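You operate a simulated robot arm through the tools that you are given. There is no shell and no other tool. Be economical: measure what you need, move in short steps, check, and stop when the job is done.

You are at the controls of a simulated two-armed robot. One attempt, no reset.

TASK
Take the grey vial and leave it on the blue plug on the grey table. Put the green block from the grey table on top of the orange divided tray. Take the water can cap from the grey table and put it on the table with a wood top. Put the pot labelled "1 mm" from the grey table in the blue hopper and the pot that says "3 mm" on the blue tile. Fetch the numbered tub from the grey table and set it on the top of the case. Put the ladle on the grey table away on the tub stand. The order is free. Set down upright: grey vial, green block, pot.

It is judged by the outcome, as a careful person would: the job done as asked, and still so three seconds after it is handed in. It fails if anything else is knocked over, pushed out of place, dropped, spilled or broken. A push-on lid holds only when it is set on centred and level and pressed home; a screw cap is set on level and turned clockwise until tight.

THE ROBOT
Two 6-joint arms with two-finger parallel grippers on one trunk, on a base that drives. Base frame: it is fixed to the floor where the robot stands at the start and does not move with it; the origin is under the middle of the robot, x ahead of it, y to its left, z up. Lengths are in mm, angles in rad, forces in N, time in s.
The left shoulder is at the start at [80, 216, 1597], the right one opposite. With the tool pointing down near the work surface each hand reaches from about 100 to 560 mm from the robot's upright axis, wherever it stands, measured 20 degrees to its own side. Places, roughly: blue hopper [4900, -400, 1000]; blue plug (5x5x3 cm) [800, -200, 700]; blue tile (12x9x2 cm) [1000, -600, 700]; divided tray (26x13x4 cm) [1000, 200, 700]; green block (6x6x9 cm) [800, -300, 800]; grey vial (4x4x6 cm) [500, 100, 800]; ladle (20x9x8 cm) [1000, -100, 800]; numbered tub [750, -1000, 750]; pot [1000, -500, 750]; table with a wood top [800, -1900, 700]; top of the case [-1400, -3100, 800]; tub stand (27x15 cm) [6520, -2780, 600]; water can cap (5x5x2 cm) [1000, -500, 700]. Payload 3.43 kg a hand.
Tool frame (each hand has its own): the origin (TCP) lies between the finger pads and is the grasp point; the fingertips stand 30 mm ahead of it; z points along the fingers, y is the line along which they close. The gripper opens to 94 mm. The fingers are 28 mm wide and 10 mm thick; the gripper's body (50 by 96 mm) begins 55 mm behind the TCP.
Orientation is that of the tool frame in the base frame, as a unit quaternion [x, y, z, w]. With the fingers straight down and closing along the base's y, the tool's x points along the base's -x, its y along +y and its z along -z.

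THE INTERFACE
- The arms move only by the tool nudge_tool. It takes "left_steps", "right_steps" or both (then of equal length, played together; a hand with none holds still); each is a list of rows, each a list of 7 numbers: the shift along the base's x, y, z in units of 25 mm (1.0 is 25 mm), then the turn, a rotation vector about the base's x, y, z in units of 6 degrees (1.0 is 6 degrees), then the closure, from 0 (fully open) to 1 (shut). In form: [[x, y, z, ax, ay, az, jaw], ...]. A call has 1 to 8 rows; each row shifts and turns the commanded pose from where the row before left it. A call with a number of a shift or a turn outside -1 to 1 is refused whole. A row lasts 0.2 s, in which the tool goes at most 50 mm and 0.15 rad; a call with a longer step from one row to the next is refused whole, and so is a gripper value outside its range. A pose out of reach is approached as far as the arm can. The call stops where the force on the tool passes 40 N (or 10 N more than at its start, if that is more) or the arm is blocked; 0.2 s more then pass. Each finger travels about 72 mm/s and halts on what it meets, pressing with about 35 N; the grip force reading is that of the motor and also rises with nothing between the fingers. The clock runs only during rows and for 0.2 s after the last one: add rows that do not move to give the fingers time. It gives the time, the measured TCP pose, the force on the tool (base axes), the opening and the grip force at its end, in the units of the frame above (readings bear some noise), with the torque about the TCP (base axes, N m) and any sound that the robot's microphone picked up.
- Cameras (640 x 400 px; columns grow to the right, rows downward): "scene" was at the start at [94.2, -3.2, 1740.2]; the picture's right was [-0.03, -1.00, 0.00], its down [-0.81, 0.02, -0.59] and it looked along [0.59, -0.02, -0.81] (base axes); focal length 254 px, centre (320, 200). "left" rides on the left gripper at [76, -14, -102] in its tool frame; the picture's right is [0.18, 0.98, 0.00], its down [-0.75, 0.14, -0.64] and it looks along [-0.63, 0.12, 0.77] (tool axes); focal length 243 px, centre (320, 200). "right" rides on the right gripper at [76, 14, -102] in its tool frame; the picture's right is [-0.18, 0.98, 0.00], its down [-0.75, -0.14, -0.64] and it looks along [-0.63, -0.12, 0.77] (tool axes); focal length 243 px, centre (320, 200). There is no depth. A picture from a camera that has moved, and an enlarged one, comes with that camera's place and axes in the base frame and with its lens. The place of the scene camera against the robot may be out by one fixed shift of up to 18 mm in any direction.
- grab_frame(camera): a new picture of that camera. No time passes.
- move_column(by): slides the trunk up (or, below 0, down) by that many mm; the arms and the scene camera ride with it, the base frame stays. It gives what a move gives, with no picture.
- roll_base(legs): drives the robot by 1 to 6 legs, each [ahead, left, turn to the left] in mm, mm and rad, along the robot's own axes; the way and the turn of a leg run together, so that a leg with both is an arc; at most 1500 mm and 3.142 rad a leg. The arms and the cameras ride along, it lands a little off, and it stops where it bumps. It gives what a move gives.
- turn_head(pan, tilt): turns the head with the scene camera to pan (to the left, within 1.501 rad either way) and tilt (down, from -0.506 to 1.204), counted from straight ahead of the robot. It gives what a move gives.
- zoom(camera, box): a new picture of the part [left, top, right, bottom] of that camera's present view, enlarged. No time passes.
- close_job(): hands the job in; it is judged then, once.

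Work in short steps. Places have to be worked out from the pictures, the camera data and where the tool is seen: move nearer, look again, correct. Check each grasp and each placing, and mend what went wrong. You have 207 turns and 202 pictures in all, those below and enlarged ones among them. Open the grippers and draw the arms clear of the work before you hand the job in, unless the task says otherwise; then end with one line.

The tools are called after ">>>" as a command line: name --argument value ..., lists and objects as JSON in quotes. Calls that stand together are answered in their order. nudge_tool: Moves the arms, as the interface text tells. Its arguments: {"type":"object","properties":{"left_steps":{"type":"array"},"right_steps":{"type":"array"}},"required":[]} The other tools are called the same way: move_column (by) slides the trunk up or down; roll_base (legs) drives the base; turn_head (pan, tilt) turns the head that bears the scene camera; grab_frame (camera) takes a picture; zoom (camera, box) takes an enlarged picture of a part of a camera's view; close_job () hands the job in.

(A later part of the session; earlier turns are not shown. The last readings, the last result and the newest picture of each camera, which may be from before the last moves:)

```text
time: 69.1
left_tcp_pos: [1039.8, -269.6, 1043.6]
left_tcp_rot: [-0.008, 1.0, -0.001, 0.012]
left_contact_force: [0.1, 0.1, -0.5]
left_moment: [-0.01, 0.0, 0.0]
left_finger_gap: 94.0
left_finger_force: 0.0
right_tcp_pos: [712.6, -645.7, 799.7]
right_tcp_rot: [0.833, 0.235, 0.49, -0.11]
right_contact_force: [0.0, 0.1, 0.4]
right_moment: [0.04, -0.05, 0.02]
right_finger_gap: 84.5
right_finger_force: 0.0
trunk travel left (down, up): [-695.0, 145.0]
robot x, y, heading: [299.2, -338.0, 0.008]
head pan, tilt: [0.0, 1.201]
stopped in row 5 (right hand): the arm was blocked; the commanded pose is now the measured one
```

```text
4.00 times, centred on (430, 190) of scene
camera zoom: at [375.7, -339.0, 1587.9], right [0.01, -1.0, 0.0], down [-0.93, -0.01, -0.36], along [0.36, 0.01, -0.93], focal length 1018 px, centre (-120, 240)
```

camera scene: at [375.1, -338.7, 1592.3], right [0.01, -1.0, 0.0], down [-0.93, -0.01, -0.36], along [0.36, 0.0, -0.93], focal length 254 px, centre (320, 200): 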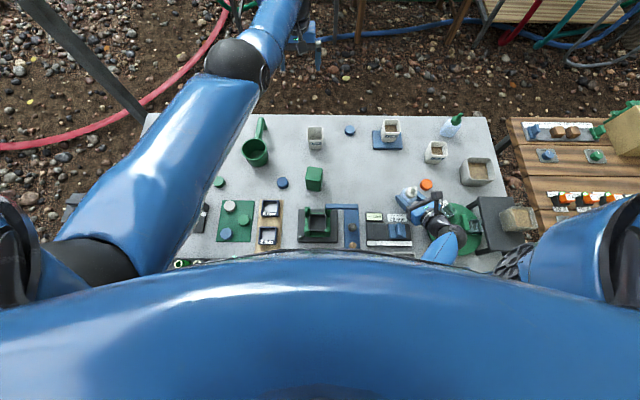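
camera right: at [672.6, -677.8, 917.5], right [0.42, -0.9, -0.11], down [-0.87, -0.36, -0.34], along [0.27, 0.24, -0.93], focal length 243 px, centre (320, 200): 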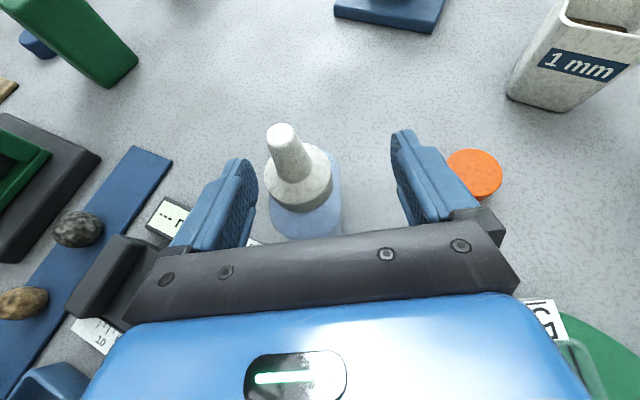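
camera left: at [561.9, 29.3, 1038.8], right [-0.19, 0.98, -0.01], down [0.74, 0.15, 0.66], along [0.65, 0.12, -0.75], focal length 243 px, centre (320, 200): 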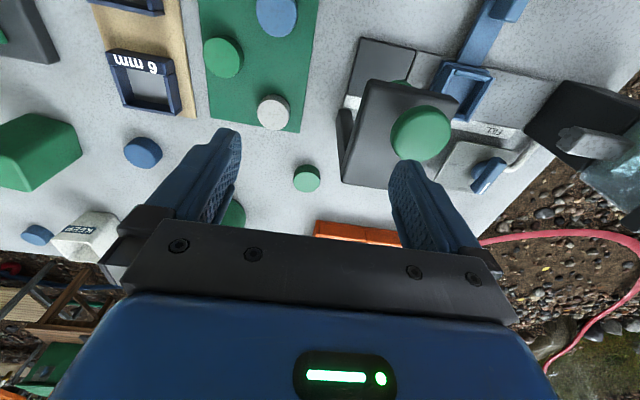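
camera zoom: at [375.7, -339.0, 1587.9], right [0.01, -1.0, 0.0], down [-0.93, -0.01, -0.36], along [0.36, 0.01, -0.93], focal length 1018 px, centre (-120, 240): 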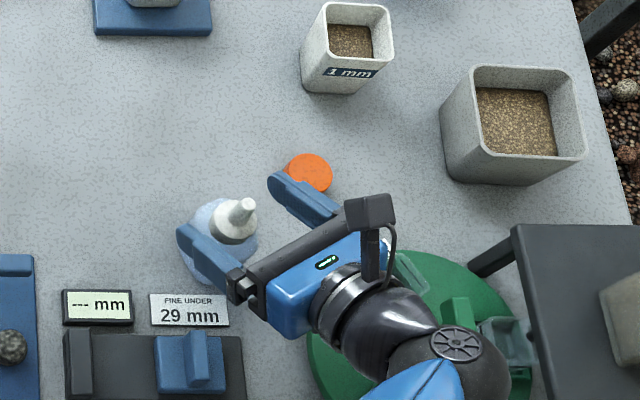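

The bottle stands upright again. The arm folded to its limit, so I go straight up to clear the bottle.

>>> nudge_tool --right_steps '[[0, 0, 0.6, 0, 0, 0, 0.1], [0, 0, 0.8, 0, 0, 0, 0.1], [0, 0, 1, 0, 0, 0, 0.1], [0, 0, 1, 0, 0, 0, 0.1]]'

>>> grab_frame --camera "right"

>>> grab_frame --camera "scene"

```text
time: 70.1
left_tcp_pos: [1038.3, -270.3, 1047.8]
left_tcp_rot: [-0.007, 1.0, -0.001, 0.013]
left_contact_force: [-0.5, -0.9, -0.1]
left_moment: [0.0, 0.01, 0.07]
left_finger_gap: 94.2
left_finger_force: 0.1
right_tcp_pos: [724.1, -655.0, 896.8]
right_tcp_rot: [0.828, 0.242, 0.495, -0.099]
right_contact_force: [-0.1, -0.6, 0.6]
right_moment: [0.0, 0.03, 0.01]
right_finger_gap: 84.5
right_finger_force: 0.0
trunk travel left (down, up): [-695.0, 145.0]
robot x, y, heading: [296.5, -338.0, 0.011]
head pan, tilt: [0.0, 1.201]
```

```text
141 pictures are left
camera right: at [682.3, -685.5, 1014.0], right [0.42, -0.9, -0.09], down [-0.86, -0.37, -0.35], along [0.29, 0.22, -0.93], focal length 243 px, centre (320, 200)
```

right: 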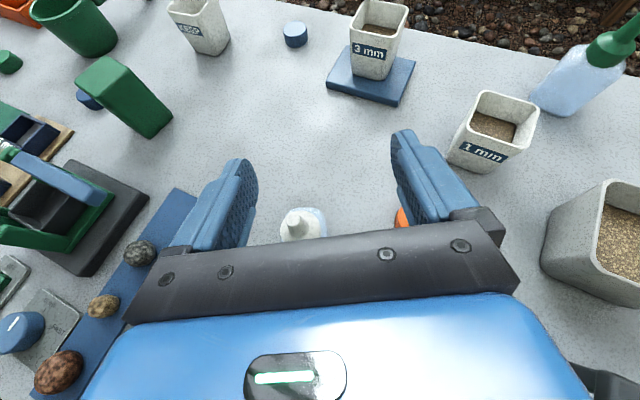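

```text
140 pictures are left
camera scene: at [374.8, -338.5, 1592.5], right [0.01, -1.0, 0.0], down [-0.93, -0.01, -0.36], along [0.36, 0.0, -0.93], focal length 254 px, centre (320, 200)
```

scene: 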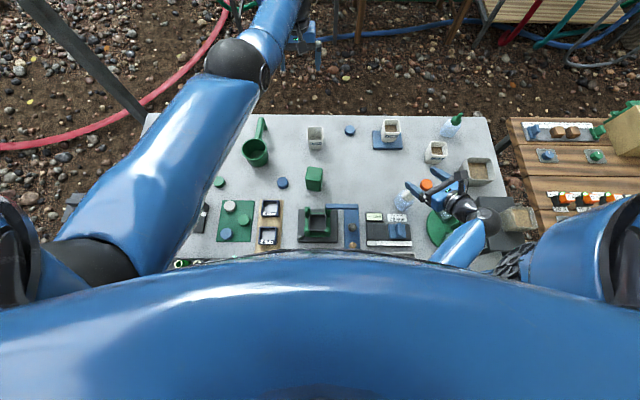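

Bottle mended. I turn the right tool back to vertical, with its camera on the far side so I can also see the tubs' far faces.

>>> nudge_tool --right_steps '[[0.3, -0.3, 0.4, -0.5, 0.86, 0, 0], [0.3, -0.3, 0.4, -0.5, 0.86, 0, 0], [0.3, -0.3, 0.2, -0.5, 0.86, 0, 0], [0.3, -0.3, 0, -0.5, 0.86, 0, 0], [0.3, -0.3, 0, -0.5, 0.86, 0, 0], [0.3, -0.3, 0, -0.5, 0.86, 0, 0], [0.3, -0.3, 0, -0.5, 0.86, 0, 0], [0.3, -0.3, 0, -0.5, 0.86, 0, 0]]'

>>> nudge_tool --right_steps '[[0.3, -0.3, 0, -0.5, 0.86, 0, 0], [0.3, -0.3, 0, -0.5, 0.86, 0, 0], [0, -0.5, 0, 0, 0, -1, 0], [0, -0.5, 0, 0, 0, -1, 0], [0, -0.5, 0, 0, 0, -1, 0], [0, -0.5, 0, 0, 0, -1, 0], [0, -0.5, 0, 0, 0, -1, 0]]'

>>> grab_frame --camera "right"

```text
time: 71.9
left_tcp_pos: [1038.6, -270.6, 1045.1]
left_tcp_rot: [-0.008, 1.0, -0.001, 0.013]
left_contact_force: [0.2, -0.6, -1.0]
left_moment: [-0.02, 0.0, 0.02]
left_finger_gap: 93.9
left_finger_force: 0.1
right_tcp_pos: [770.6, -703.2, 911.3]
right_tcp_rot: [0.956, 0.274, 0.107, -0.015]
right_contact_force: [0.2, 0.3, 0.3]
right_moment: [0.01, -0.01, 0.0]
right_finger_gap: 93.9
right_finger_force: 0.2
trunk travel left (down, up): [-695.0, 145.0]
robot x, y, heading: [299.1, -336.7, 0.013]
head pan, tilt: [0.0, 1.201]
```

```text
time: 73.5
left_tcp_pos: [1039.2, -270.9, 1048.0]
left_tcp_rot: [-0.008, 1.0, -0.002, 0.014]
left_contact_force: [-0.1, 0.2, 0.2]
left_moment: [0.0, -0.01, 0.01]
left_finger_gap: 93.9
left_finger_force: 0.1
right_tcp_pos: [784.0, -780.7, 911.7]
right_tcp_rot: [1.0, 0.017, 0.003, 0.013]
right_contact_force: [0.3, 0.3, 0.1]
right_moment: [0.03, 0.0, 0.02]
right_finger_gap: 94.0
right_finger_force: 0.0
trunk travel left (down, up): [-695.0, 145.0]
robot x, y, heading: [296.8, -334.1, 0.013]
head pan, tilt: [0.0, 1.201]
```

```text
139 pictures are left
camera right: at [860.2, -789.7, 1014.7], right [-0.15, -0.99, 0.02], down [-0.76, 0.13, 0.63], along [-0.63, 0.08, -0.77], focal length 243 px, centre (320, 200)
```

right: 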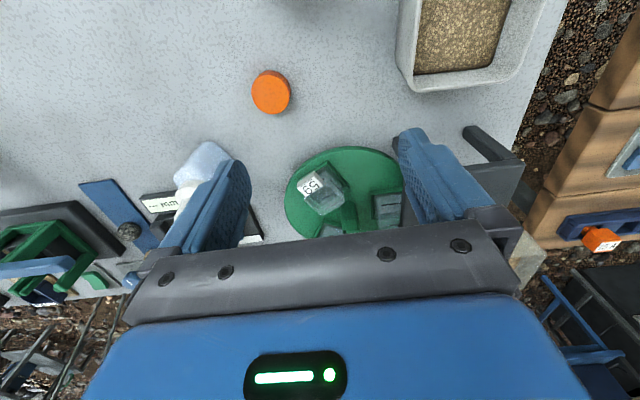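

>>> zoom --camera "right" --box '[270, 130, 430, 250]'

>>> nudge_tool --right_steps '[[1, -0.5, 0.5, 0, 0, 0, 0], [1, -0.5, 0.5, 0, 0, 0, 0], [1, -0.5, 0.5, 0, 0, 0, 0], [1, -0.5, 0, 0, 0, 0, 0], [1, -0.5, 0, 0, 0, 0, 0], [1, -0.5, 0, 0, 0, 0, 0], [1, -0.5, 0, 0, 0, 0, 0], [1, -0.5, 0, 0, 0, 0, 0]]'

>>> grab_frame --camera "right"

```text
3.33 times, centred on (350, 190) of right
camera zoom: at [860.2, -789.7, 1014.7], right [-0.15, -0.99, 0.02], down [-0.76, 0.13, 0.63], along [-0.63, 0.08, -0.77], focal length 809 px, centre (220, 233)
```

zoom: 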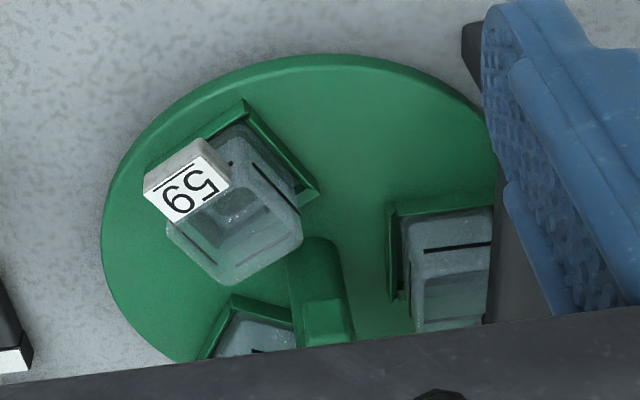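

```text
time: 75.3
left_tcp_pos: [1038.6, -269.4, 1047.4]
left_tcp_rot: [-0.008, 1.0, -0.002, 0.014]
left_contact_force: [0.4, 0.0, -0.9]
left_moment: [0.0, 0.0, -0.02]
left_finger_gap: 94.2
left_finger_force: 0.1
right_tcp_pos: [958.4, -866.7, 957.3]
right_tcp_rot: [1.0, 0.018, 0.005, 0.012]
right_contact_force: [-0.5, -1.4, -0.5]
right_moment: [0.0, -0.04, 0.02]
right_finger_gap: 94.0
right_finger_force: 0.1
right hand out of reach, approached as far as the arm can: row 7, 8
trunk travel left (down, up): [-695.0, 145.0]
robot x, y, heading: [297.7, -341.7, 0.018]
head pan, tilt: [0.0, 1.201]
```

```text
137 pictures are left
camera right: at [1034.1, -875.2, 1060.6], right [-0.15, -0.99, 0.02], down [-0.76, 0.13, 0.63], along [-0.63, 0.08, -0.77], focal length 243 px, centre (320, 200)
```

right: 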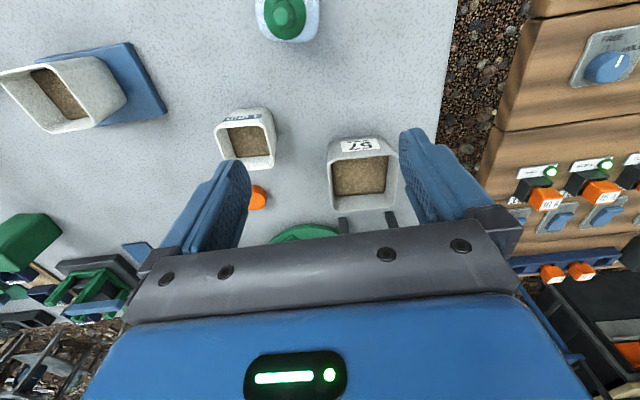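

Found it: the big tub carries "57" on its far face – the numbered tub. Now I strafe left 190 so the left arm can do block and vial.

>>> roll_base --legs '[[0, 190, 0]]'

>>> nudge_tool --left_steps '[[-1, -0.3, 0, 0, 0, 0, 0], [-1, -0.3, 0, 0, 0, 0, 0], [-1, -0.3, -0.5, 0, 0, 0, 0], [-1, -0.3, -0.5, 0, 0, 0, 0], [-1, -0.3, -0.5, 0, 0, 0, 0], [-1, -0.3, -0.5, 0, 0, 0, 0], [-1, -0.3, -0.5, 0, 0, 0, 0], [-1, -0.3, -0.5, 0, 0, 0, 0]]'

>>> grab_frame --camera "scene"

>>> grab_frame --camera "left"

```text
time: 76.8
left_tcp_pos: [1035.5, -84.2, 1046.7]
left_tcp_rot: [-0.008, 1.0, 0.0, 0.014]
left_contact_force: [-0.3, 0.6, 0.1]
left_moment: [0.05, -0.01, 0.01]
left_finger_gap: 94.0
left_finger_force: 0.1
right_tcp_pos: [954.9, -682.0, 954.9]
right_tcp_rot: [1.0, 0.019, 0.004, 0.01]
right_contact_force: [0.3, -1.1, -0.5]
right_moment: [0.03, -0.03, 0.04]
right_finger_gap: 93.5
right_finger_force: 0.0
trunk travel left (down, up): [-695.0, 145.0]
robot x, y, heading: [293.0, -150.6, 0.011]
head pan, tilt: [0.0, 1.201]
```

```text
time: 78.6
left_tcp_pos: [840.4, -142.3, 968.4]
left_tcp_rot: [-0.008, 1.0, -0.002, 0.014]
left_contact_force: [-0.5, -0.2, 0.2]
left_moment: [0.03, -0.01, 0.0]
left_finger_gap: 94.1
left_finger_force: 0.1
left hand out of reach, approached as far as the arm can: row 7
right_tcp_pos: [956.1, -679.4, 956.7]
right_tcp_rot: [1.0, 0.019, 0.004, 0.013]
right_contact_force: [0.6, 0.9, -0.1]
right_moment: [-0.03, -0.02, 0.0]
right_finger_gap: 94.0
right_finger_force: 0.0
trunk travel left (down, up): [-695.0, 145.0]
robot x, y, heading: [293.9, -151.3, 0.015]
head pan, tilt: [0.0, 1.201]
```

```text
136 pictures are left
camera scene: at [371.7, -151.9, 1591.6], right [0.01, -1.0, 0.0], down [-0.93, -0.01, -0.36], along [0.36, 0.01, -0.93], focal length 254 px, centre (320, 200)
```

scene: 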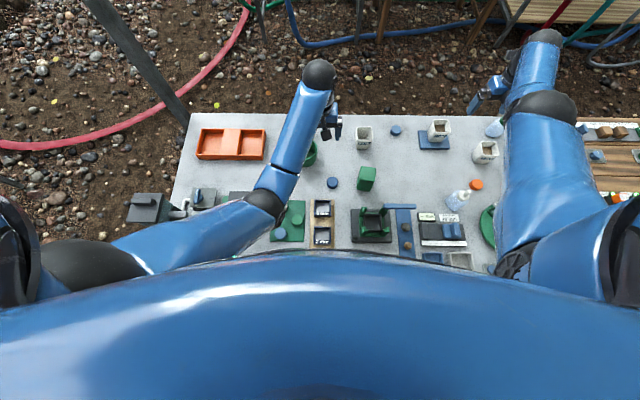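

```text
135 pictures are left
camera left: at [762.1, -157.9, 1070.6], right [-0.2, 0.98, -0.01], down [0.73, 0.15, 0.66], along [0.65, 0.13, -0.75], focal length 243 px, centre (320, 200)
```

left: 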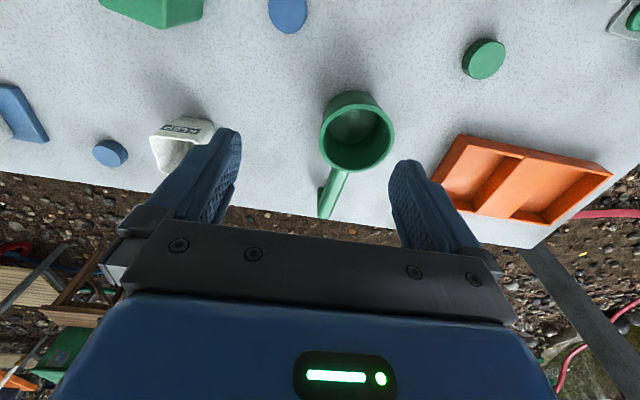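

Plug is near [791,-188], block near [786,-313]. I move the left hand over toward the block.

>>> nudge_tool --left_steps '[[-0.5, -1, -0.5, 0, 0, 0, 0], [-0.5, -1, -0.5, 0, 0, 0, 0], [-0.5, -1, -0.5, 0, 0, 0, 0], [-0.5, -1, -0.5, 0, 0, 0, 0], [-0.3, -1, -0.5, 0, 0, 0, 0], [0, -1, 0, 0, 0, 0, 0], [0, -0.8, 0, 0, 0, 0, 0]]'

>>> grab_frame --camera "left"

```text
time: 80.2
left_tcp_pos: [780.9, -314.9, 907.2]
left_tcp_rot: [-0.009, 1.0, -0.001, 0.013]
left_contact_force: [0.2, 0.6, 1.4]
left_moment: [0.02, -0.02, -0.02]
left_finger_gap: 94.0
left_finger_force: 0.1
right_tcp_pos: [956.3, -679.6, 956.8]
right_tcp_rot: [1.0, 0.018, 0.004, 0.012]
right_contact_force: [0.1, 0.6, -0.3]
right_moment: [-0.04, 0.0, 0.0]
right_finger_gap: 94.1
right_finger_force: 0.1
trunk travel left (down, up): [-695.0, 145.0]
robot x, y, heading: [297.4, -149.2, 0.017]
head pan, tilt: [0.0, 1.201]
```

```text
134 pictures are left
camera left: at [702.4, -330.3, 1009.1], right [-0.2, 0.98, -0.01], down [0.73, 0.15, 0.66], along [0.65, 0.13, -0.75], focal length 243 px, centre (320, 200)
```

left: 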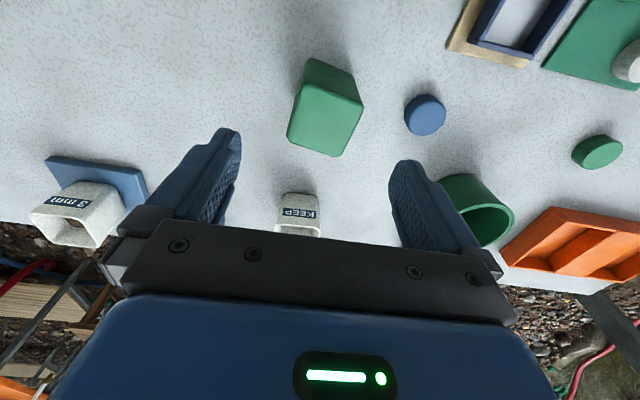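

Block is axis-aligned, centred at about [788,-309]. I align, descend to z≈772 and grip.

>>> nudge_tool --left_steps '[[0.3, 0.25, -1, 0, 0, 0, 0], [0, 0, -1, 0, 0, 0, 0], [0, 0, -1, 0, 0, 0, 0], [0, 0, -1, 0, 0, 0, 0], [0, 0, -1, 0, 0, 0, 0], [0, 0, -0.4, 0, 0, 0, 0], [0, 0, 0, 0, 0, 0, 0.5], [0, 0, 0, 0, 0, 0, 1]]'

>>> grab_frame --camera "left"

```text
time: 82.0
left_tcp_pos: [789.6, -309.9, 771.9]
left_tcp_rot: [-0.008, 1.0, -0.001, 0.014]
left_contact_force: [0.9, 0.8, 1.9]
left_moment: [0.1, -0.06, 0.0]
left_finger_gap: 61.1
left_finger_force: 34.7
right_tcp_pos: [955.5, -677.9, 957.7]
right_tcp_rot: [1.0, 0.018, 0.004, 0.011]
right_contact_force: [-0.4, 1.0, 0.0]
right_moment: [-0.05, -0.01, -0.02]
right_finger_gap: 94.0
right_finger_force: 0.1
trunk travel left (down, up): [-695.0, 145.0]
robot x, y, heading: [294.5, -149.2, 0.017]
head pan, tilt: [0.0, 1.201]
```

```text
133 pictures are left
camera left: at [710.7, -324.3, 874.1], right [-0.2, 0.98, -0.01], down [0.73, 0.15, 0.66], along [0.65, 0.13, -0.75], focal length 243 px, centre (320, 200)
```

left: 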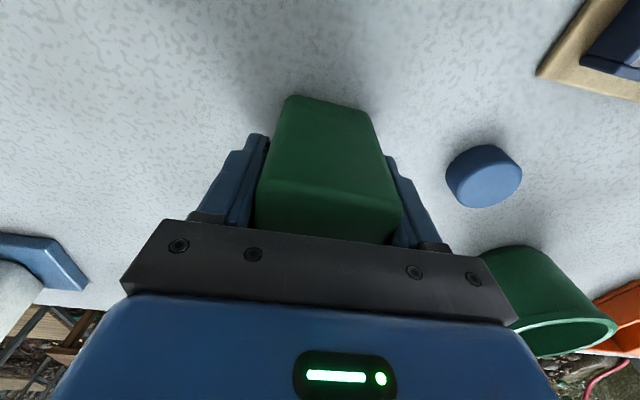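

Gripped. I lift and carry toward the tray.

>>> nudge_tool --left_steps '[[0, 0, 1, 0, 0, 0, 1], [0, 0, 1, 0, 0, 0, 1], [0, 0, 1, 0, 0, 0, 1], [0, 0.5, 1, 0, 0, 0, 1], [0.3, 1, 0.5, 0, 0, 0, 1], [0.3, 1, 0, 0, 0, 0, 1], [0.3, 1, 0, 0, 0, 0, 1], [0.3, 1, 0, 0, 0, 0, 1]]'

>>> nudge_tool --left_steps '[[0.3, 1, 0, 0, 0, 0, 1], [0.3, 1, 0, 0, 0, 0, 1], [0.3, 1, 0, 0, 0, 0, 1], [0.3, 1, 0, 0, 0, 0, 1], [0.3, 1, 0, 0, 0, 0, 1], [0.3, 1, 0, 0, 0, 0, 1], [0.3, 1, 0, 0, 0, 0, 1], [0.3, 1, 0, 0, 0, 0, 1]]'

>>> nudge_tool --left_steps '[[0.2, 1, 0, 0, 0, 0, 1], [0.2, 1, 0, 0, 0, 0, 1], [0.2, 1, 0, 0, 0, 0, 1], [0.2, 1, 0, 0, 0, 0, 1], [0.2, 1, 0, 0, 0, 0, 1], [0.2, 1, 0, 0, 0, 0, 1], [0.2, 1, 0, 0, 0, 0, 1]]'

>>> grab_frame --camera "left"

```text
time: 83.8
left_tcp_pos: [820.8, -194.6, 886.5]
left_tcp_rot: [-0.008, 1.0, -0.002, 0.013]
left_contact_force: [-0.2, -0.4, -0.9]
left_moment: [-0.02, -0.01, 0.01]
left_finger_gap: 60.7
left_finger_force: 34.7
right_tcp_pos: [956.0, -678.3, 957.8]
right_tcp_rot: [1.0, 0.019, 0.003, 0.012]
right_contact_force: [-0.2, 0.3, 0.0]
right_moment: [-0.01, 0.0, -0.02]
right_finger_gap: 94.0
right_finger_force: 0.0
trunk travel left (down, up): [-695.0, 145.0]
robot x, y, heading: [298.0, -149.5, 0.014]
head pan, tilt: [0.0, 1.201]
```

```text
time: 85.6
left_tcp_pos: [877.5, 5.9, 881.4]
left_tcp_rot: [-0.008, 1.0, -0.001, 0.013]
left_contact_force: [-0.2, -0.5, -1.8]
left_moment: [-0.03, 0.02, -0.01]
left_finger_gap: 60.0
left_finger_force: 35.5
right_tcp_pos: [956.3, -679.1, 957.6]
right_tcp_rot: [1.0, 0.018, 0.004, 0.013]
right_contact_force: [0.3, 0.9, 0.8]
right_moment: [0.02, 0.01, 0.0]
right_finger_gap: 93.7
right_finger_force: 0.0
trunk travel left (down, up): [-695.0, 145.0]
robot x, y, heading: [294.5, -149.9, 0.016]
head pan, tilt: [0.0, 1.201]
```

```text
time: 87.2
left_tcp_pos: [915.4, 182.0, 883.2]
left_tcp_rot: [-0.008, 1.0, -0.001, 0.013]
left_contact_force: [0.0, -0.4, -1.6]
left_moment: [0.04, -0.03, -0.02]
left_finger_gap: 60.1
left_finger_force: 34.8
right_tcp_pos: [955.8, -678.0, 956.3]
right_tcp_rot: [1.0, 0.018, 0.004, 0.012]
right_contact_force: [-0.3, 0.3, 0.8]
right_moment: [0.01, -0.02, 0.01]
right_finger_gap: 94.4
right_finger_force: 0.1
trunk travel left (down, up): [-695.0, 145.0]
robot x, y, heading: [297.2, -154.3, 0.013]
head pan, tilt: [0.0, 1.201]
```

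```text
132 pictures are left
camera left: at [836.8, 167.3, 985.1], right [-0.2, 0.98, -0.01], down [0.73, 0.15, 0.66], along [0.65, 0.13, -0.75], focal length 243 px, centre (320, 200)
```

left: 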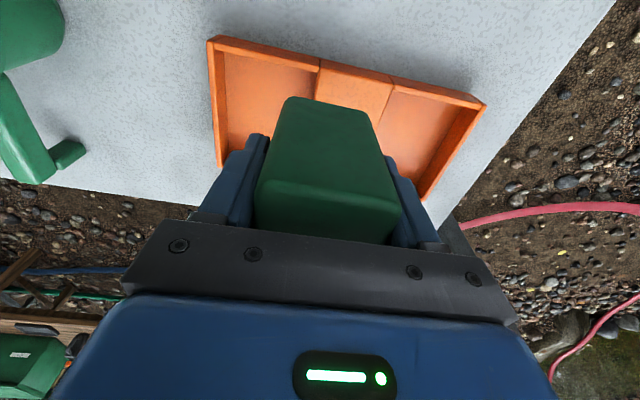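

The tray's middle platform spans y≈177–244, x≈888–1018. I centre the block over it, lower the trunk 50 and check.

>>> nudge_tool --left_steps '[[0.8, 0.6, 0, 0, 0, 0, 1], [0.7, 0.55, 0, 0, 0, 0, 1], [0, 0, 0, 0, 0, 0, 1]]'

>>> move_column --by -50

>>> grab_frame --camera "left"

>>> grab_frame --camera "scene"

```text
time: 88.0
left_tcp_pos: [953.7, 209.8, 884.5]
left_tcp_rot: [-0.007, 1.0, -0.001, 0.012]
left_contact_force: [-0.1, -1.1, -1.9]
left_moment: [0.01, 0.01, -0.01]
left_finger_gap: 60.1
left_finger_force: 35.1
right_tcp_pos: [954.8, -678.5, 957.4]
right_tcp_rot: [1.0, 0.018, 0.003, 0.012]
right_contact_force: [-0.1, -0.7, 0.4]
right_moment: [0.04, 0.01, 0.03]
right_finger_gap: 93.8
right_finger_force: 0.2
trunk travel left (down, up): [-695.0, 145.0]
robot x, y, heading: [294.2, -150.5, 0.018]
head pan, tilt: [0.0, 1.201]
```

```text
time: 88.9
left_tcp_pos: [954.0, 209.5, 833.4]
left_tcp_rot: [-0.008, 1.0, -0.002, 0.013]
left_contact_force: [-0.2, 0.2, -1.9]
left_moment: [0.0, -0.03, -0.01]
left_finger_gap: 60.0
left_finger_force: 35.0
right_tcp_pos: [956.0, -678.7, 906.9]
right_tcp_rot: [1.0, 0.018, 0.003, 0.012]
right_contact_force: [0.2, 0.1, 0.3]
right_moment: [-0.01, -0.02, 0.02]
right_finger_gap: 93.7
right_finger_force: 0.1
trunk travel left (down, up): [-645.0, 195.0]
robot x, y, heading: [293.5, -151.0, 0.018]
head pan, tilt: [0.0, 1.201]
```

```text
131 pictures are left
camera left: at [873.1, 194.4, 935.8], right [-0.2, 0.98, -0.01], down [0.73, 0.15, 0.66], along [0.65, 0.13, -0.75], focal length 243 px, centre (320, 200)
```

left: 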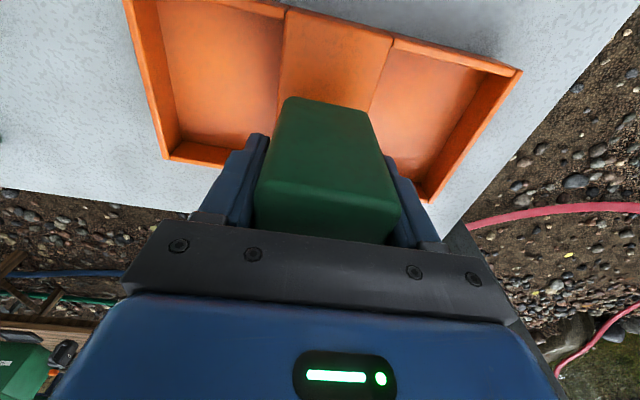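

```text
130 pictures are left
camera scene: at [372.6, -151.1, 1541.6], right [0.01, -1.0, 0.0], down [-0.93, -0.01, -0.36], along [0.36, 0.01, -0.93], focal length 254 px, centre (320, 200)
```

scene: 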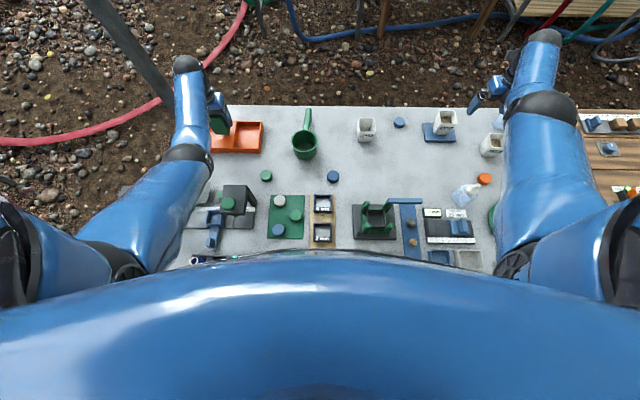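

Aligned over the platform. Lowering to contact.

>>> nudge_tool --left_steps '[[0, 0, -0.4, 0, 0, 0, 1], [0, 0, -0.2, 0, 0, 0, 1], [0, 0, -0.15, 0, 0, 0, 1], [0, 0, -0.1, 0, 0, 0, 1]]'

>>> grab_frame --camera "left"

```text
time: 89.9
left_tcp_pos: [952.1, 210.0, 812.1]
left_tcp_rot: [-0.007, 1.0, -0.002, 0.013]
left_contact_force: [-0.8, -0.5, -1.3]
left_moment: [-0.01, -0.03, -0.01]
left_finger_gap: 60.0
left_finger_force: 35.0
right_tcp_pos: [956.8, -679.3, 906.4]
right_tcp_rot: [1.0, 0.018, 0.003, 0.011]
right_contact_force: [-0.7, -0.5, -0.2]
right_moment: [-0.05, -0.01, -0.01]
right_finger_gap: 94.0
right_finger_force: 0.2
trunk travel left (down, up): [-645.0, 195.0]
robot x, y, heading: [293.6, -151.6, 0.01]
head pan, tilt: [0.0, 1.201]
```

```text
129 pictures are left
camera left: at [873.7, 194.7, 913.9], right [-0.2, 0.98, -0.01], down [0.73, 0.15, 0.66], along [0.65, 0.13, -0.75], focal length 243 px, centre (320, 200)
```

left: 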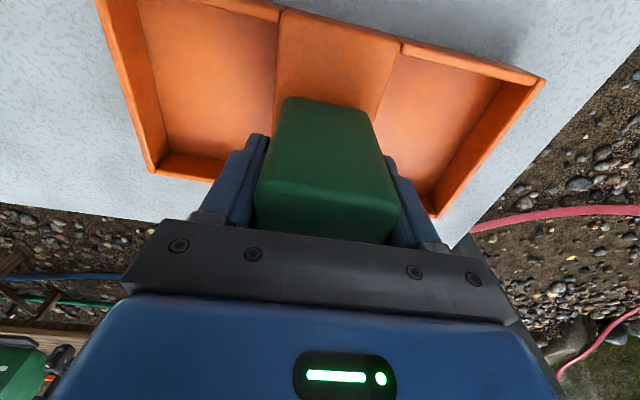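

>>> nudge_tool --left_steps '[[0, 0, -0.15, 0, 0, 0, 1], [0, 0, -0.12, 0, 0, 0, 1], [0, 0, -0.12, 0, 0, 0, 1], [0, 0, -0.12, 0, 0, 0, 1]]'

```text
time: 90.9
left_tcp_pos: [953.4, 208.5, 806.0]
left_tcp_rot: [-0.008, 1.0, 0.001, 0.02]
left_contact_force: [2.6, 6.4, 31.5]
left_moment: [0.29, -0.04, -0.24]
left_finger_gap: 60.6
left_finger_force: 35.1
right_tcp_pos: [952.9, -679.7, 908.8]
right_tcp_rot: [1.0, 0.018, 0.006, 0.011]
right_contact_force: [0.4, 0.0, 0.3]
right_moment: [0.0, -0.01, 0.0]
right_finger_gap: 94.3
right_finger_force: 0.0
trunk travel left (down, up): [-645.0, 195.0]
robot x, y, heading: [294.3, -150.1, 0.015]
head pan, tilt: [0.0, 1.201]
```

Contact (31 N). I relieve 3 mm, open and lift.

>>> nudge_tool --left_steps '[[0, 0, 0.1, 0, 0, 0, 1], [0, 0, 0, 0, 0, 0, 0.3], [0, 0, 0, 0, 0, 0, 0], [0, 0, 0, 0, 0, 0, 0], [0, 0, 1, 0, 0, 0, 0], [0, 0, 1, 0, 0, 0, 0], [0, 0, 1, 0, 0, 0, 0], [0, 0, 0.6, 0, 0, 0, 0]]'

>>> grab_frame --camera "left"

```text
time: 92.7
left_tcp_pos: [952.2, 209.3, 896.0]
left_tcp_rot: [-0.008, 1.0, -0.002, 0.013]
left_contact_force: [0.5, 0.3, -0.1]
left_moment: [0.0, 0.01, -0.01]
left_finger_gap: 94.0
left_finger_force: 0.0
right_tcp_pos: [955.4, -677.9, 907.3]
right_tcp_rot: [1.0, 0.019, 0.003, 0.012]
right_contact_force: [-0.4, -0.3, -0.3]
right_moment: [0.02, 0.01, 0.01]
right_finger_gap: 94.0
right_finger_force: 0.0
trunk travel left (down, up): [-645.0, 195.0]
robot x, y, heading: [293.3, -150.6, 0.011]
head pan, tilt: [0.0, 1.201]
```

```text
128 pictures are left
camera left: at [872.8, 194.9, 997.3], right [-0.2, 0.98, -0.01], down [0.73, 0.15, 0.66], along [0.65, 0.13, -0.75], focal length 243 px, centre (320, 200)
```

left: 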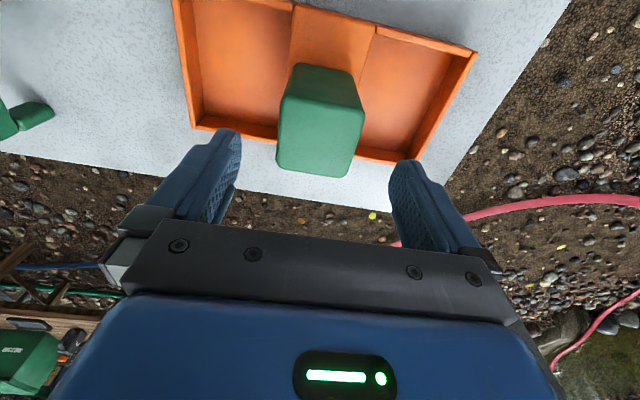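

Block stands on the tray platform. For the vial I raise the trunk 150, back the base 195 mm, and look.

>>> move_column --by 150

>>> roll_base --legs '[[-195, 0, 0]]'

>>> zoom --camera "scene" --box '[180, 120, 400, 270]'

```text
time: 94.5
left_tcp_pos: [951.0, 209.6, 1045.0]
left_tcp_rot: [-0.007, 1.0, -0.002, 0.013]
left_contact_force: [-0.5, 0.5, 1.1]
left_moment: [0.01, -0.04, 0.04]
left_finger_gap: 93.9
left_finger_force: 0.1
right_tcp_pos: [955.9, -678.8, 1057.4]
right_tcp_rot: [1.0, 0.018, 0.003, 0.012]
right_contact_force: [-1.1, 0.0, 0.1]
right_moment: [-0.01, 0.02, 0.01]
right_finger_gap: 94.1
right_finger_force: 0.0
trunk travel left (down, up): [-795.0, 45.0]
robot x, y, heading: [298.9, -148.9, 0.013]
head pan, tilt: [0.0, 1.201]
```

```text
time: 96.0
left_tcp_pos: [759.6, 211.9, 1042.9]
left_tcp_rot: [-0.012, 1.0, -0.002, 0.012]
left_contact_force: [-0.1, -0.5, -0.3]
left_moment: [0.01, 0.06, -0.03]
left_finger_gap: 94.1
left_finger_force: 0.0
right_tcp_pos: [770.3, -677.4, 1053.8]
right_tcp_rot: [1.0, 0.024, 0.002, 0.012]
right_contact_force: [0.2, 0.2, 0.7]
right_moment: [0.0, 0.04, -0.02]
right_finger_gap: 93.9
right_finger_force: 0.1
trunk travel left (down, up): [-795.0, 45.0]
robot x, y, heading: [99.2, -160.6, 0.026]
head pan, tilt: [0.0, 1.201]
```

```text
2.67 times, centred on (290, 195) of scene
camera zoom: at [185.2, -154.1, 1691.1], right [0.02, -1.0, 0.0], down [-0.93, -0.02, -0.36], along [0.36, 0.01, -0.93], focal length 679 px, centre (400, 213)
```

zoom: 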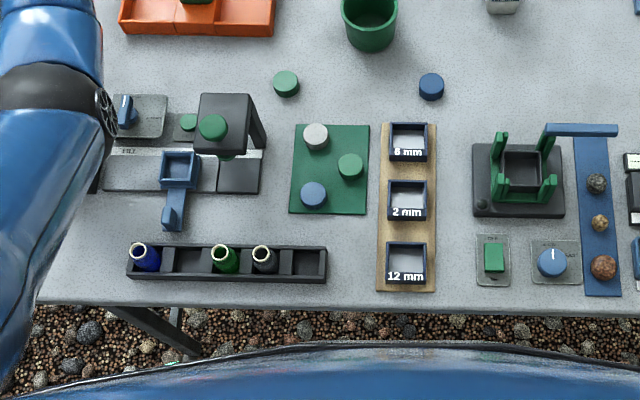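

Rack holds blue, –, green, grey, –. Grey vial at about [484,46]. I move the left hand there, staying high past the press.

>>> nudge_tool --left_steps '[[-1, -0.6, 0, 0, 0, 0, 0], [-1, -0.6, 0, 0, 0, 0, 0], [-1, -0.6, 0, 0, 0, 0, 0], [-1, -0.6, 0, 0, 0, 0, 0], [-1, -0.6, 0, 0, 0, 0, 0], [-1, -0.6, 0, 0, 0, 0, 0], [-1, -0.6, -0.3, 0, 0, 0, 0], [-1, -0.6, -0.3, 0, 0, 0, 0]]'

>>> nudge_tool --left_steps '[[-1, -0.6, -0.8, 0, 0, 0, 0], [-1, -0.6, -0.8, 0, 0, 0, 0], [-0.8, -0.4, -0.8, 0, 0, 0, 0], [0, 0, 0, 0, 0, 0, 0]]'

>>> grab_frame --camera "left"

```text
time: 97.8
left_tcp_pos: [561.4, 91.9, 1012.5]
left_tcp_rot: [-0.012, 1.0, -0.003, 0.014]
left_contact_force: [0.4, 0.3, 0.7]
left_moment: [0.04, -0.02, 0.01]
left_finger_gap: 93.9
left_finger_force: 0.1
left hand out of reach, approached as far as the arm can: row 5, 6
right_tcp_pos: [765.0, -676.9, 1057.9]
right_tcp_rot: [1.0, 0.023, 0.004, 0.012]
right_contact_force: [0.0, 0.4, -0.3]
right_moment: [0.0, -0.03, -0.01]
right_finger_gap: 94.1
right_finger_force: 0.0
trunk travel left (down, up): [-795.0, 45.0]
robot x, y, heading: [103.1, -153.4, 0.026]
head pan, tilt: [0.0, 1.201]
```

```text
time: 98.8
left_tcp_pos: [493.1, 51.5, 951.2]
left_tcp_rot: [-0.011, 1.0, -0.001, 0.013]
left_contact_force: [0.3, 0.0, -0.2]
left_moment: [-0.01, -0.02, 0.01]
left_finger_gap: 93.8
left_finger_force: 0.1
right_tcp_pos: [766.4, -675.5, 1057.0]
right_tcp_rot: [1.0, 0.022, 0.004, 0.012]
right_contact_force: [0.1, -0.6, 0.8]
right_moment: [-0.04, -0.03, -0.01]
right_finger_gap: 94.0
right_finger_force: 0.0
trunk travel left (down, up): [-795.0, 45.0]
robot x, y, heading: [99.4, -156.2, 0.025]
head pan, tilt: [0.0, 1.201]
```

```text
126 pictures are left
camera left: at [414.1, 35.4, 1053.5], right [-0.21, 0.98, -0.01], down [0.73, 0.16, 0.66], along [0.65, 0.13, -0.75], focal length 243 px, centre (320, 200)
```

left: 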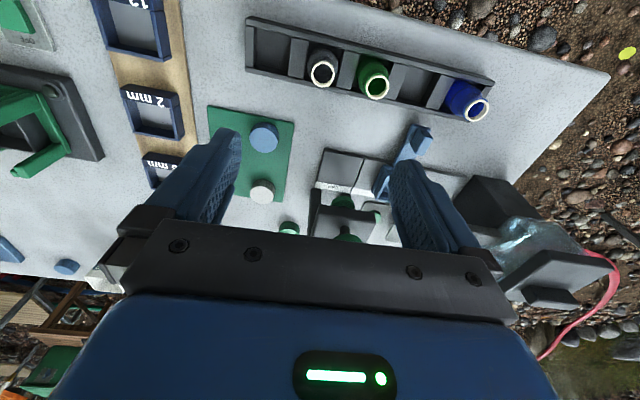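

>>> nudge_tool --left_steps '[[-0.25, 0, -1, 0, 0, 0, 0], [-0.25, 0, -1, 0, 0, 0, 0], [0, 0, -1, 0, 0, 0, 0], [0, 0, -0.8, 0, 0, 0, 0]]'

>>> grab_frame --camera "left"

>>> zoom --camera "left" --box '[220, 20, 480, 180]'

```text
time: 99.8
left_tcp_pos: [479.6, 50.7, 859.4]
left_tcp_rot: [-0.012, 1.0, -0.001, 0.013]
left_contact_force: [-1.0, 0.4, -0.2]
left_moment: [-0.01, 0.01, 0.02]
left_finger_gap: 93.9
left_finger_force: 0.0
right_tcp_pos: [766.4, -675.5, 1057.7]
right_tcp_rot: [1.0, 0.023, 0.004, 0.012]
right_contact_force: [-0.8, -0.6, -0.1]
right_moment: [0.02, -0.02, -0.01]
right_finger_gap: 93.9
right_finger_force: 0.1
trunk travel left (down, up): [-795.0, 45.0]
robot x, y, heading: [104.1, -154.0, 0.024]
head pan, tilt: [0.0, 1.201]
```

```text
125 pictures are left
camera left: at [401.3, 35.6, 960.8], right [-0.21, 0.98, -0.01], down [0.73, 0.16, 0.66], along [0.65, 0.13, -0.75], focal length 243 px, centre (320, 200)
```

left: 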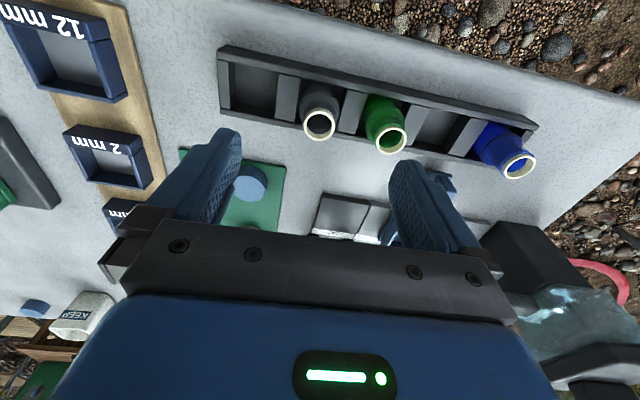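

```text
2.46 times, centred on (350, 100) of left
camera zoom: at [401.3, 35.6, 960.8], right [-0.21, 0.98, -0.01], down [0.73, 0.16, 0.66], along [0.65, 0.13, -0.75], focal length 597 px, centre (246, 446)
```

zoom: 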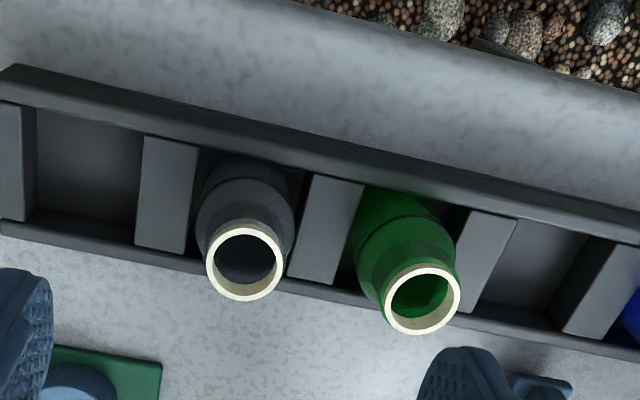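

Grey vial mouth is at about [478,49.5,787]; dividers top out ~760, so I grip its neck: pre-close to ~45 mm, descend to TCP z≈794, close.

>>> nudge_tool --left_steps '[[-0.05, -0.05, 0, 0, 0, 0, 0.52], [0, 0, 0, 0, 0, 0, 0.52], [0, 0, -1, 0, 0, 0, 0.52], [0, 0, -1, 0, 0, 0, 0.52], [0, 0, -0.6, 0, 0, 0, 0.52]]'

>>> grab_frame --camera "left"

```text
time: 101.0
left_tcp_pos: [479.2, 50.3, 792.6]
left_tcp_rot: [-0.012, 1.0, -0.003, 0.012]
left_contact_force: [0.7, -0.1, 0.1]
left_moment: [-0.01, -0.03, -0.01]
left_finger_gap: 44.9
left_finger_force: 0.0
right_tcp_pos: [767.0, -676.3, 1057.3]
right_tcp_rot: [1.0, 0.023, 0.004, 0.012]
right_contact_force: [0.5, 0.5, -0.1]
right_moment: [0.04, 0.03, 0.03]
right_finger_gap: 94.0
right_finger_force: 0.1
trunk travel left (down, up): [-795.0, 45.0]
robot x, y, heading: [103.6, -157.0, 0.021]
head pan, tilt: [0.0, 1.201]
```

```text
123 pictures are left
camera left: at [400.0, 34.9, 894.1], right [-0.21, 0.98, -0.01], down [0.73, 0.16, 0.66], along [0.65, 0.13, -0.75], focal length 243 px, centre (320, 200)
```

left: 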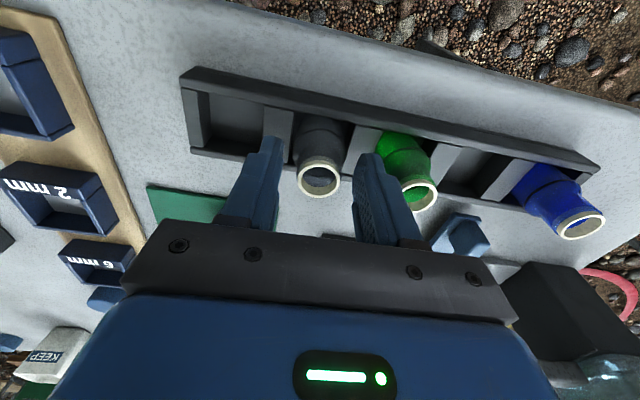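

Neck lies well between the fingers. Close and lift.

>>> nudge_tool --left_steps '[[0, 0, 0, 0, 0, 0, 0.8], [0, 0, 0, 0, 0, 0, 1], [0, 0, 0, 0, 0, 0, 1], [0, 0, 0.5, 0, 0, 0, 1], [0, 0, 0.8, 0, 0, 0, 1], [0, 0, 1, 0, 0, 0, 1], [0, 0, 1, 0, 0, 0, 1]]'

>>> grab_frame --camera "left"

```text
time: 102.6
left_tcp_pos: [478.7, 51.3, 875.9]
left_tcp_rot: [-0.013, 1.0, -0.001, 0.012]
left_contact_force: [0.6, 0.2, -0.9]
left_moment: [-0.02, -0.02, 0.03]
left_finger_gap: 23.8
left_finger_force: 34.9
right_tcp_pos: [766.8, -676.3, 1057.0]
right_tcp_rot: [1.0, 0.023, 0.003, 0.011]
right_contact_force: [0.6, -0.6, 0.1]
right_moment: [0.01, -0.03, 0.02]
right_finger_gap: 94.1
right_finger_force: 0.1
trunk travel left (down, up): [-795.0, 45.0]
robot x, y, heading: [101.0, -158.0, 0.024]
head pan, tilt: [0.0, 1.201]
```

```text
122 pictures are left
camera left: at [400.6, 35.7, 978.2], right [-0.21, 0.98, -0.01], down [0.73, 0.16, 0.66], along [0.65, 0.13, -0.75], focal length 243 px, centre (320, 200)
```

left: 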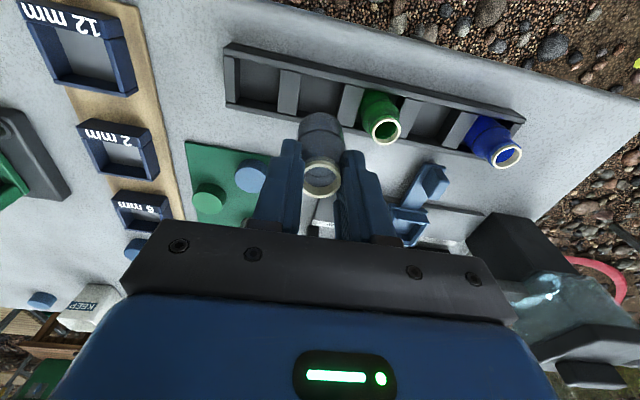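

Vial held. To avoid the press I move right (-y) first with some lift, then drive forward 180.

>>> nudge_tool --left_steps '[[0, -1, 0.4, 0, 0, 0, 1], [0, -1, 0.4, 0, 0, 0, 1], [0, -1, 0.4, 0, 0, 0, 1], [0, -1, 0.4, 0, 0, 0, 1], [0, -1, 0, 0, 0, 0, 1], [0, -1, 0, 0, 0, 0, 1], [0, -1, 0, 0, 0, 0, 1], [0, -1, 0, 0, 0, 0, 1]]'

>>> roll_base --legs '[[185, 0, -0.02]]'

>>> grab_frame --camera "left"

```text
time: 104.4
left_tcp_pos: [475.3, -150.1, 915.8]
left_tcp_rot: [-0.013, 1.0, -0.001, 0.013]
left_contact_force: [0.8, -0.6, 0.6]
left_moment: [-0.02, -0.04, 0.01]
left_finger_gap: 23.9
left_finger_force: 35.2
right_tcp_pos: [766.5, -677.1, 1056.6]
right_tcp_rot: [1.0, 0.022, 0.004, 0.012]
right_contact_force: [-0.5, -0.2, -0.1]
right_moment: [-0.03, 0.01, -0.01]
right_finger_gap: 94.0
right_finger_force: 0.1
trunk travel left (down, up): [-795.0, 45.0]
robot x, y, heading: [102.9, -155.7, 0.024]
head pan, tilt: [0.0, 1.201]
```

```text
time: 106.0
left_tcp_pos: [661.4, -155.6, 916.5]
left_tcp_rot: [-0.002, 1.0, -0.001, 0.014]
left_contact_force: [-0.3, -0.6, 0.0]
left_moment: [-0.03, -0.02, 0.01]
left_finger_gap: 23.9
left_finger_force: 34.5
right_tcp_pos: [938.6, -688.4, 1060.4]
right_tcp_rot: [1.0, 0.012, 0.005, 0.012]
right_contact_force: [-0.6, 0.0, 1.3]
right_moment: [0.03, -0.02, 0.0]
right_finger_gap: 93.9
right_finger_force: 0.0
trunk travel left (down, up): [-795.0, 45.0]
robot x, y, heading: [287.1, -152.6, 0.004]
head pan, tilt: [0.0, 1.201]
```

```text
121 pictures are left
camera left: at [581.2, -169.7, 1018.8], right [-0.19, 0.98, -0.01], down [0.73, 0.15, 0.66], along [0.65, 0.12, -0.75], focal length 243 px, centre (320, 200)
```

left: 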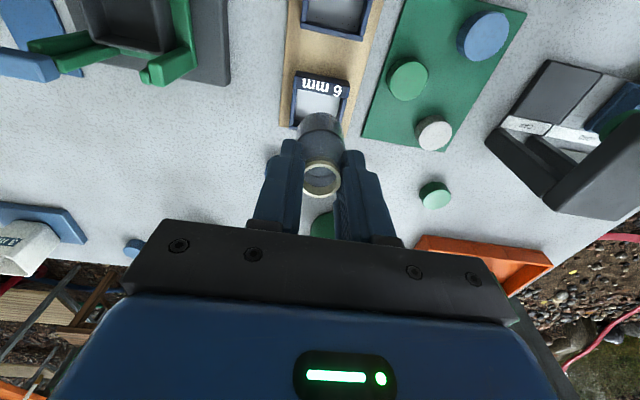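

Next, over the plug with lowering to z≈835.

>>> nudge_tool --left_steps '[[1, -0.25, -0.5, 0, 0, 0, 1], [1, -0.25, -0.5, 0, 0, 0, 1], [1, -0.25, -0.5, 0, 0, 0, 1], [1, -0.25, -0.5, 0, 0, 0, 1], [1, -0.25, -0.6, 0, 0, 0, 1], [0.1, 0, -0.6, 0, 0, 0, 1], [0, 0, 0, 0, 0, 0, 1]]'

>>> grab_frame --camera "left"

>>> zoom --camera "scene" --box '[280, 130, 400, 210]'

```text
time: 107.6
left_tcp_pos: [791.4, -186.3, 833.6]
left_tcp_rot: [-0.002, 1.0, -0.002, 0.013]
left_contact_force: [0.0, 0.3, 0.2]
left_moment: [0.01, 0.0, 0.03]
left_finger_gap: 24.4
left_finger_force: 34.8
right_tcp_pos: [942.0, -687.8, 1057.1]
right_tcp_rot: [1.0, 0.013, 0.005, 0.012]
right_contact_force: [0.3, -0.6, -0.2]
right_moment: [0.02, 0.02, 0.0]
right_finger_gap: 94.0
right_finger_force: 0.0
trunk travel left (down, up): [-795.0, 45.0]
robot x, y, heading: [290.6, -150.8, 0.001]
head pan, tilt: [0.0, 1.201]
```

```text
120 pictures are left
camera left: at [711.6, -199.2, 935.0], right [-0.19, 0.98, -0.01], down [0.74, 0.15, 0.66], along [0.65, 0.12, -0.75], focal length 243 px, centre (320, 200)
```

left: 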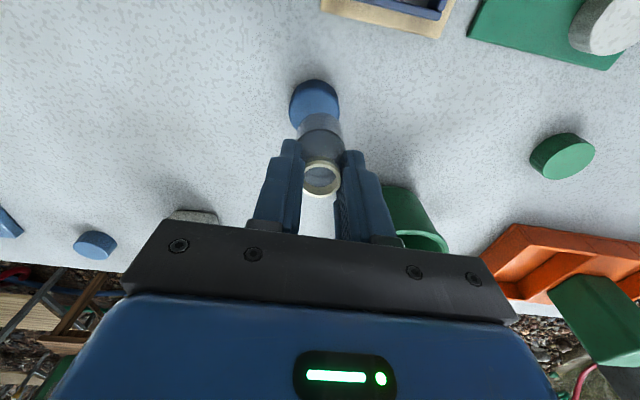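

```text
5.00 times, centred on (340, 170) of scene
camera zoom: at [365.9, -153.4, 1691.6], right [0.0, -1.0, 0.0], down [-0.93, 0.0, -0.36], along [0.36, 0.0, -0.93], focal length 1272 px, centre (220, 350)
```

zoom: 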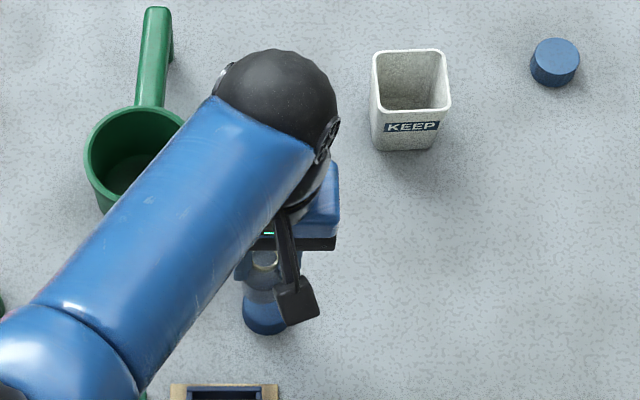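

Vial is nearly above the plug (needs ~-3 mm in y). Lower gradually.

>>> nudge_tool --left_steps '[[-0.04, -0.12, -0.5, 0, 0, 0, 1], [0, 0, -0.5, 0, 0, 0, 1], [0, 0, -0.25, 0, 0, 0, 1], [0, 0, -0.12, 0, 0, 0, 1]]'

>>> grab_frame --camera "left"

```text
time: 108.7
left_tcp_pos: [790.2, -191.3, 807.5]
left_tcp_rot: [-0.002, 1.0, -0.003, 0.017]
left_contact_force: [-13.8, 6.8, 31.6]
left_moment: [0.47, 0.96, -0.02]
left_finger_gap: 23.9
left_finger_force: 35.1
right_tcp_pos: [939.2, -686.9, 1060.1]
right_tcp_rot: [1.0, 0.012, 0.005, 0.013]
right_contact_force: [0.2, 0.7, -0.1]
right_moment: [0.01, 0.02, 0.03]
right_finger_gap: 94.0
right_finger_force: 0.2
trunk travel left (down, up): [-795.0, 45.0]
robot x, y, heading: [292.1, -151.9, -0.001]
head pan, tilt: [0.0, 1.201]
stopped in row 4 (left hand): the force on the tool passed its limit at 42 N (the readings are from after the stop); the commanded pose is now the measured one
```

```text
118 pictures are left
camera left: at [709.6, -204.8, 908.6], right [-0.19, 0.98, -0.01], down [0.73, 0.15, 0.67], along [0.66, 0.12, -0.75], focal length 243 px, centre (320, 200)
```

left: 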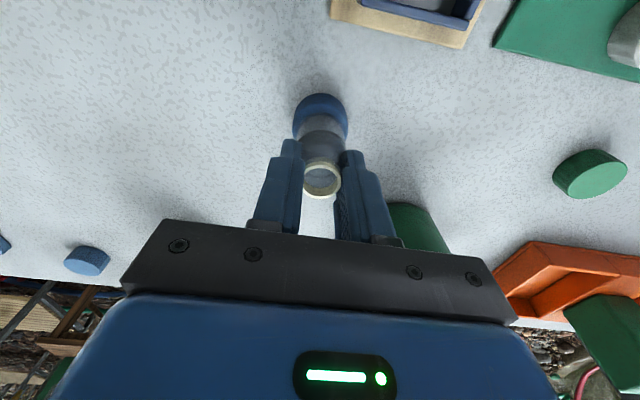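

>>> zoom --camera "left" --box '[270, 75, 370, 205]'

```text
3.08 times, centred on (320, 140) of left
camera zoom: at [709.6, -204.8, 908.6], right [-0.19, 0.98, -0.01], down [0.73, 0.15, 0.67], along [0.66, 0.12, -0.75], focal length 746 px, centre (320, 385)
```

zoom: 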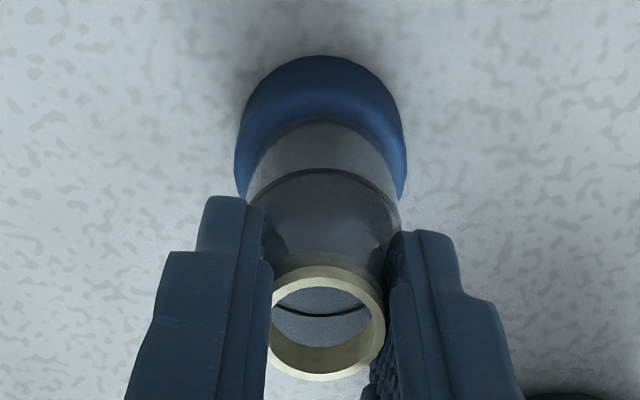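

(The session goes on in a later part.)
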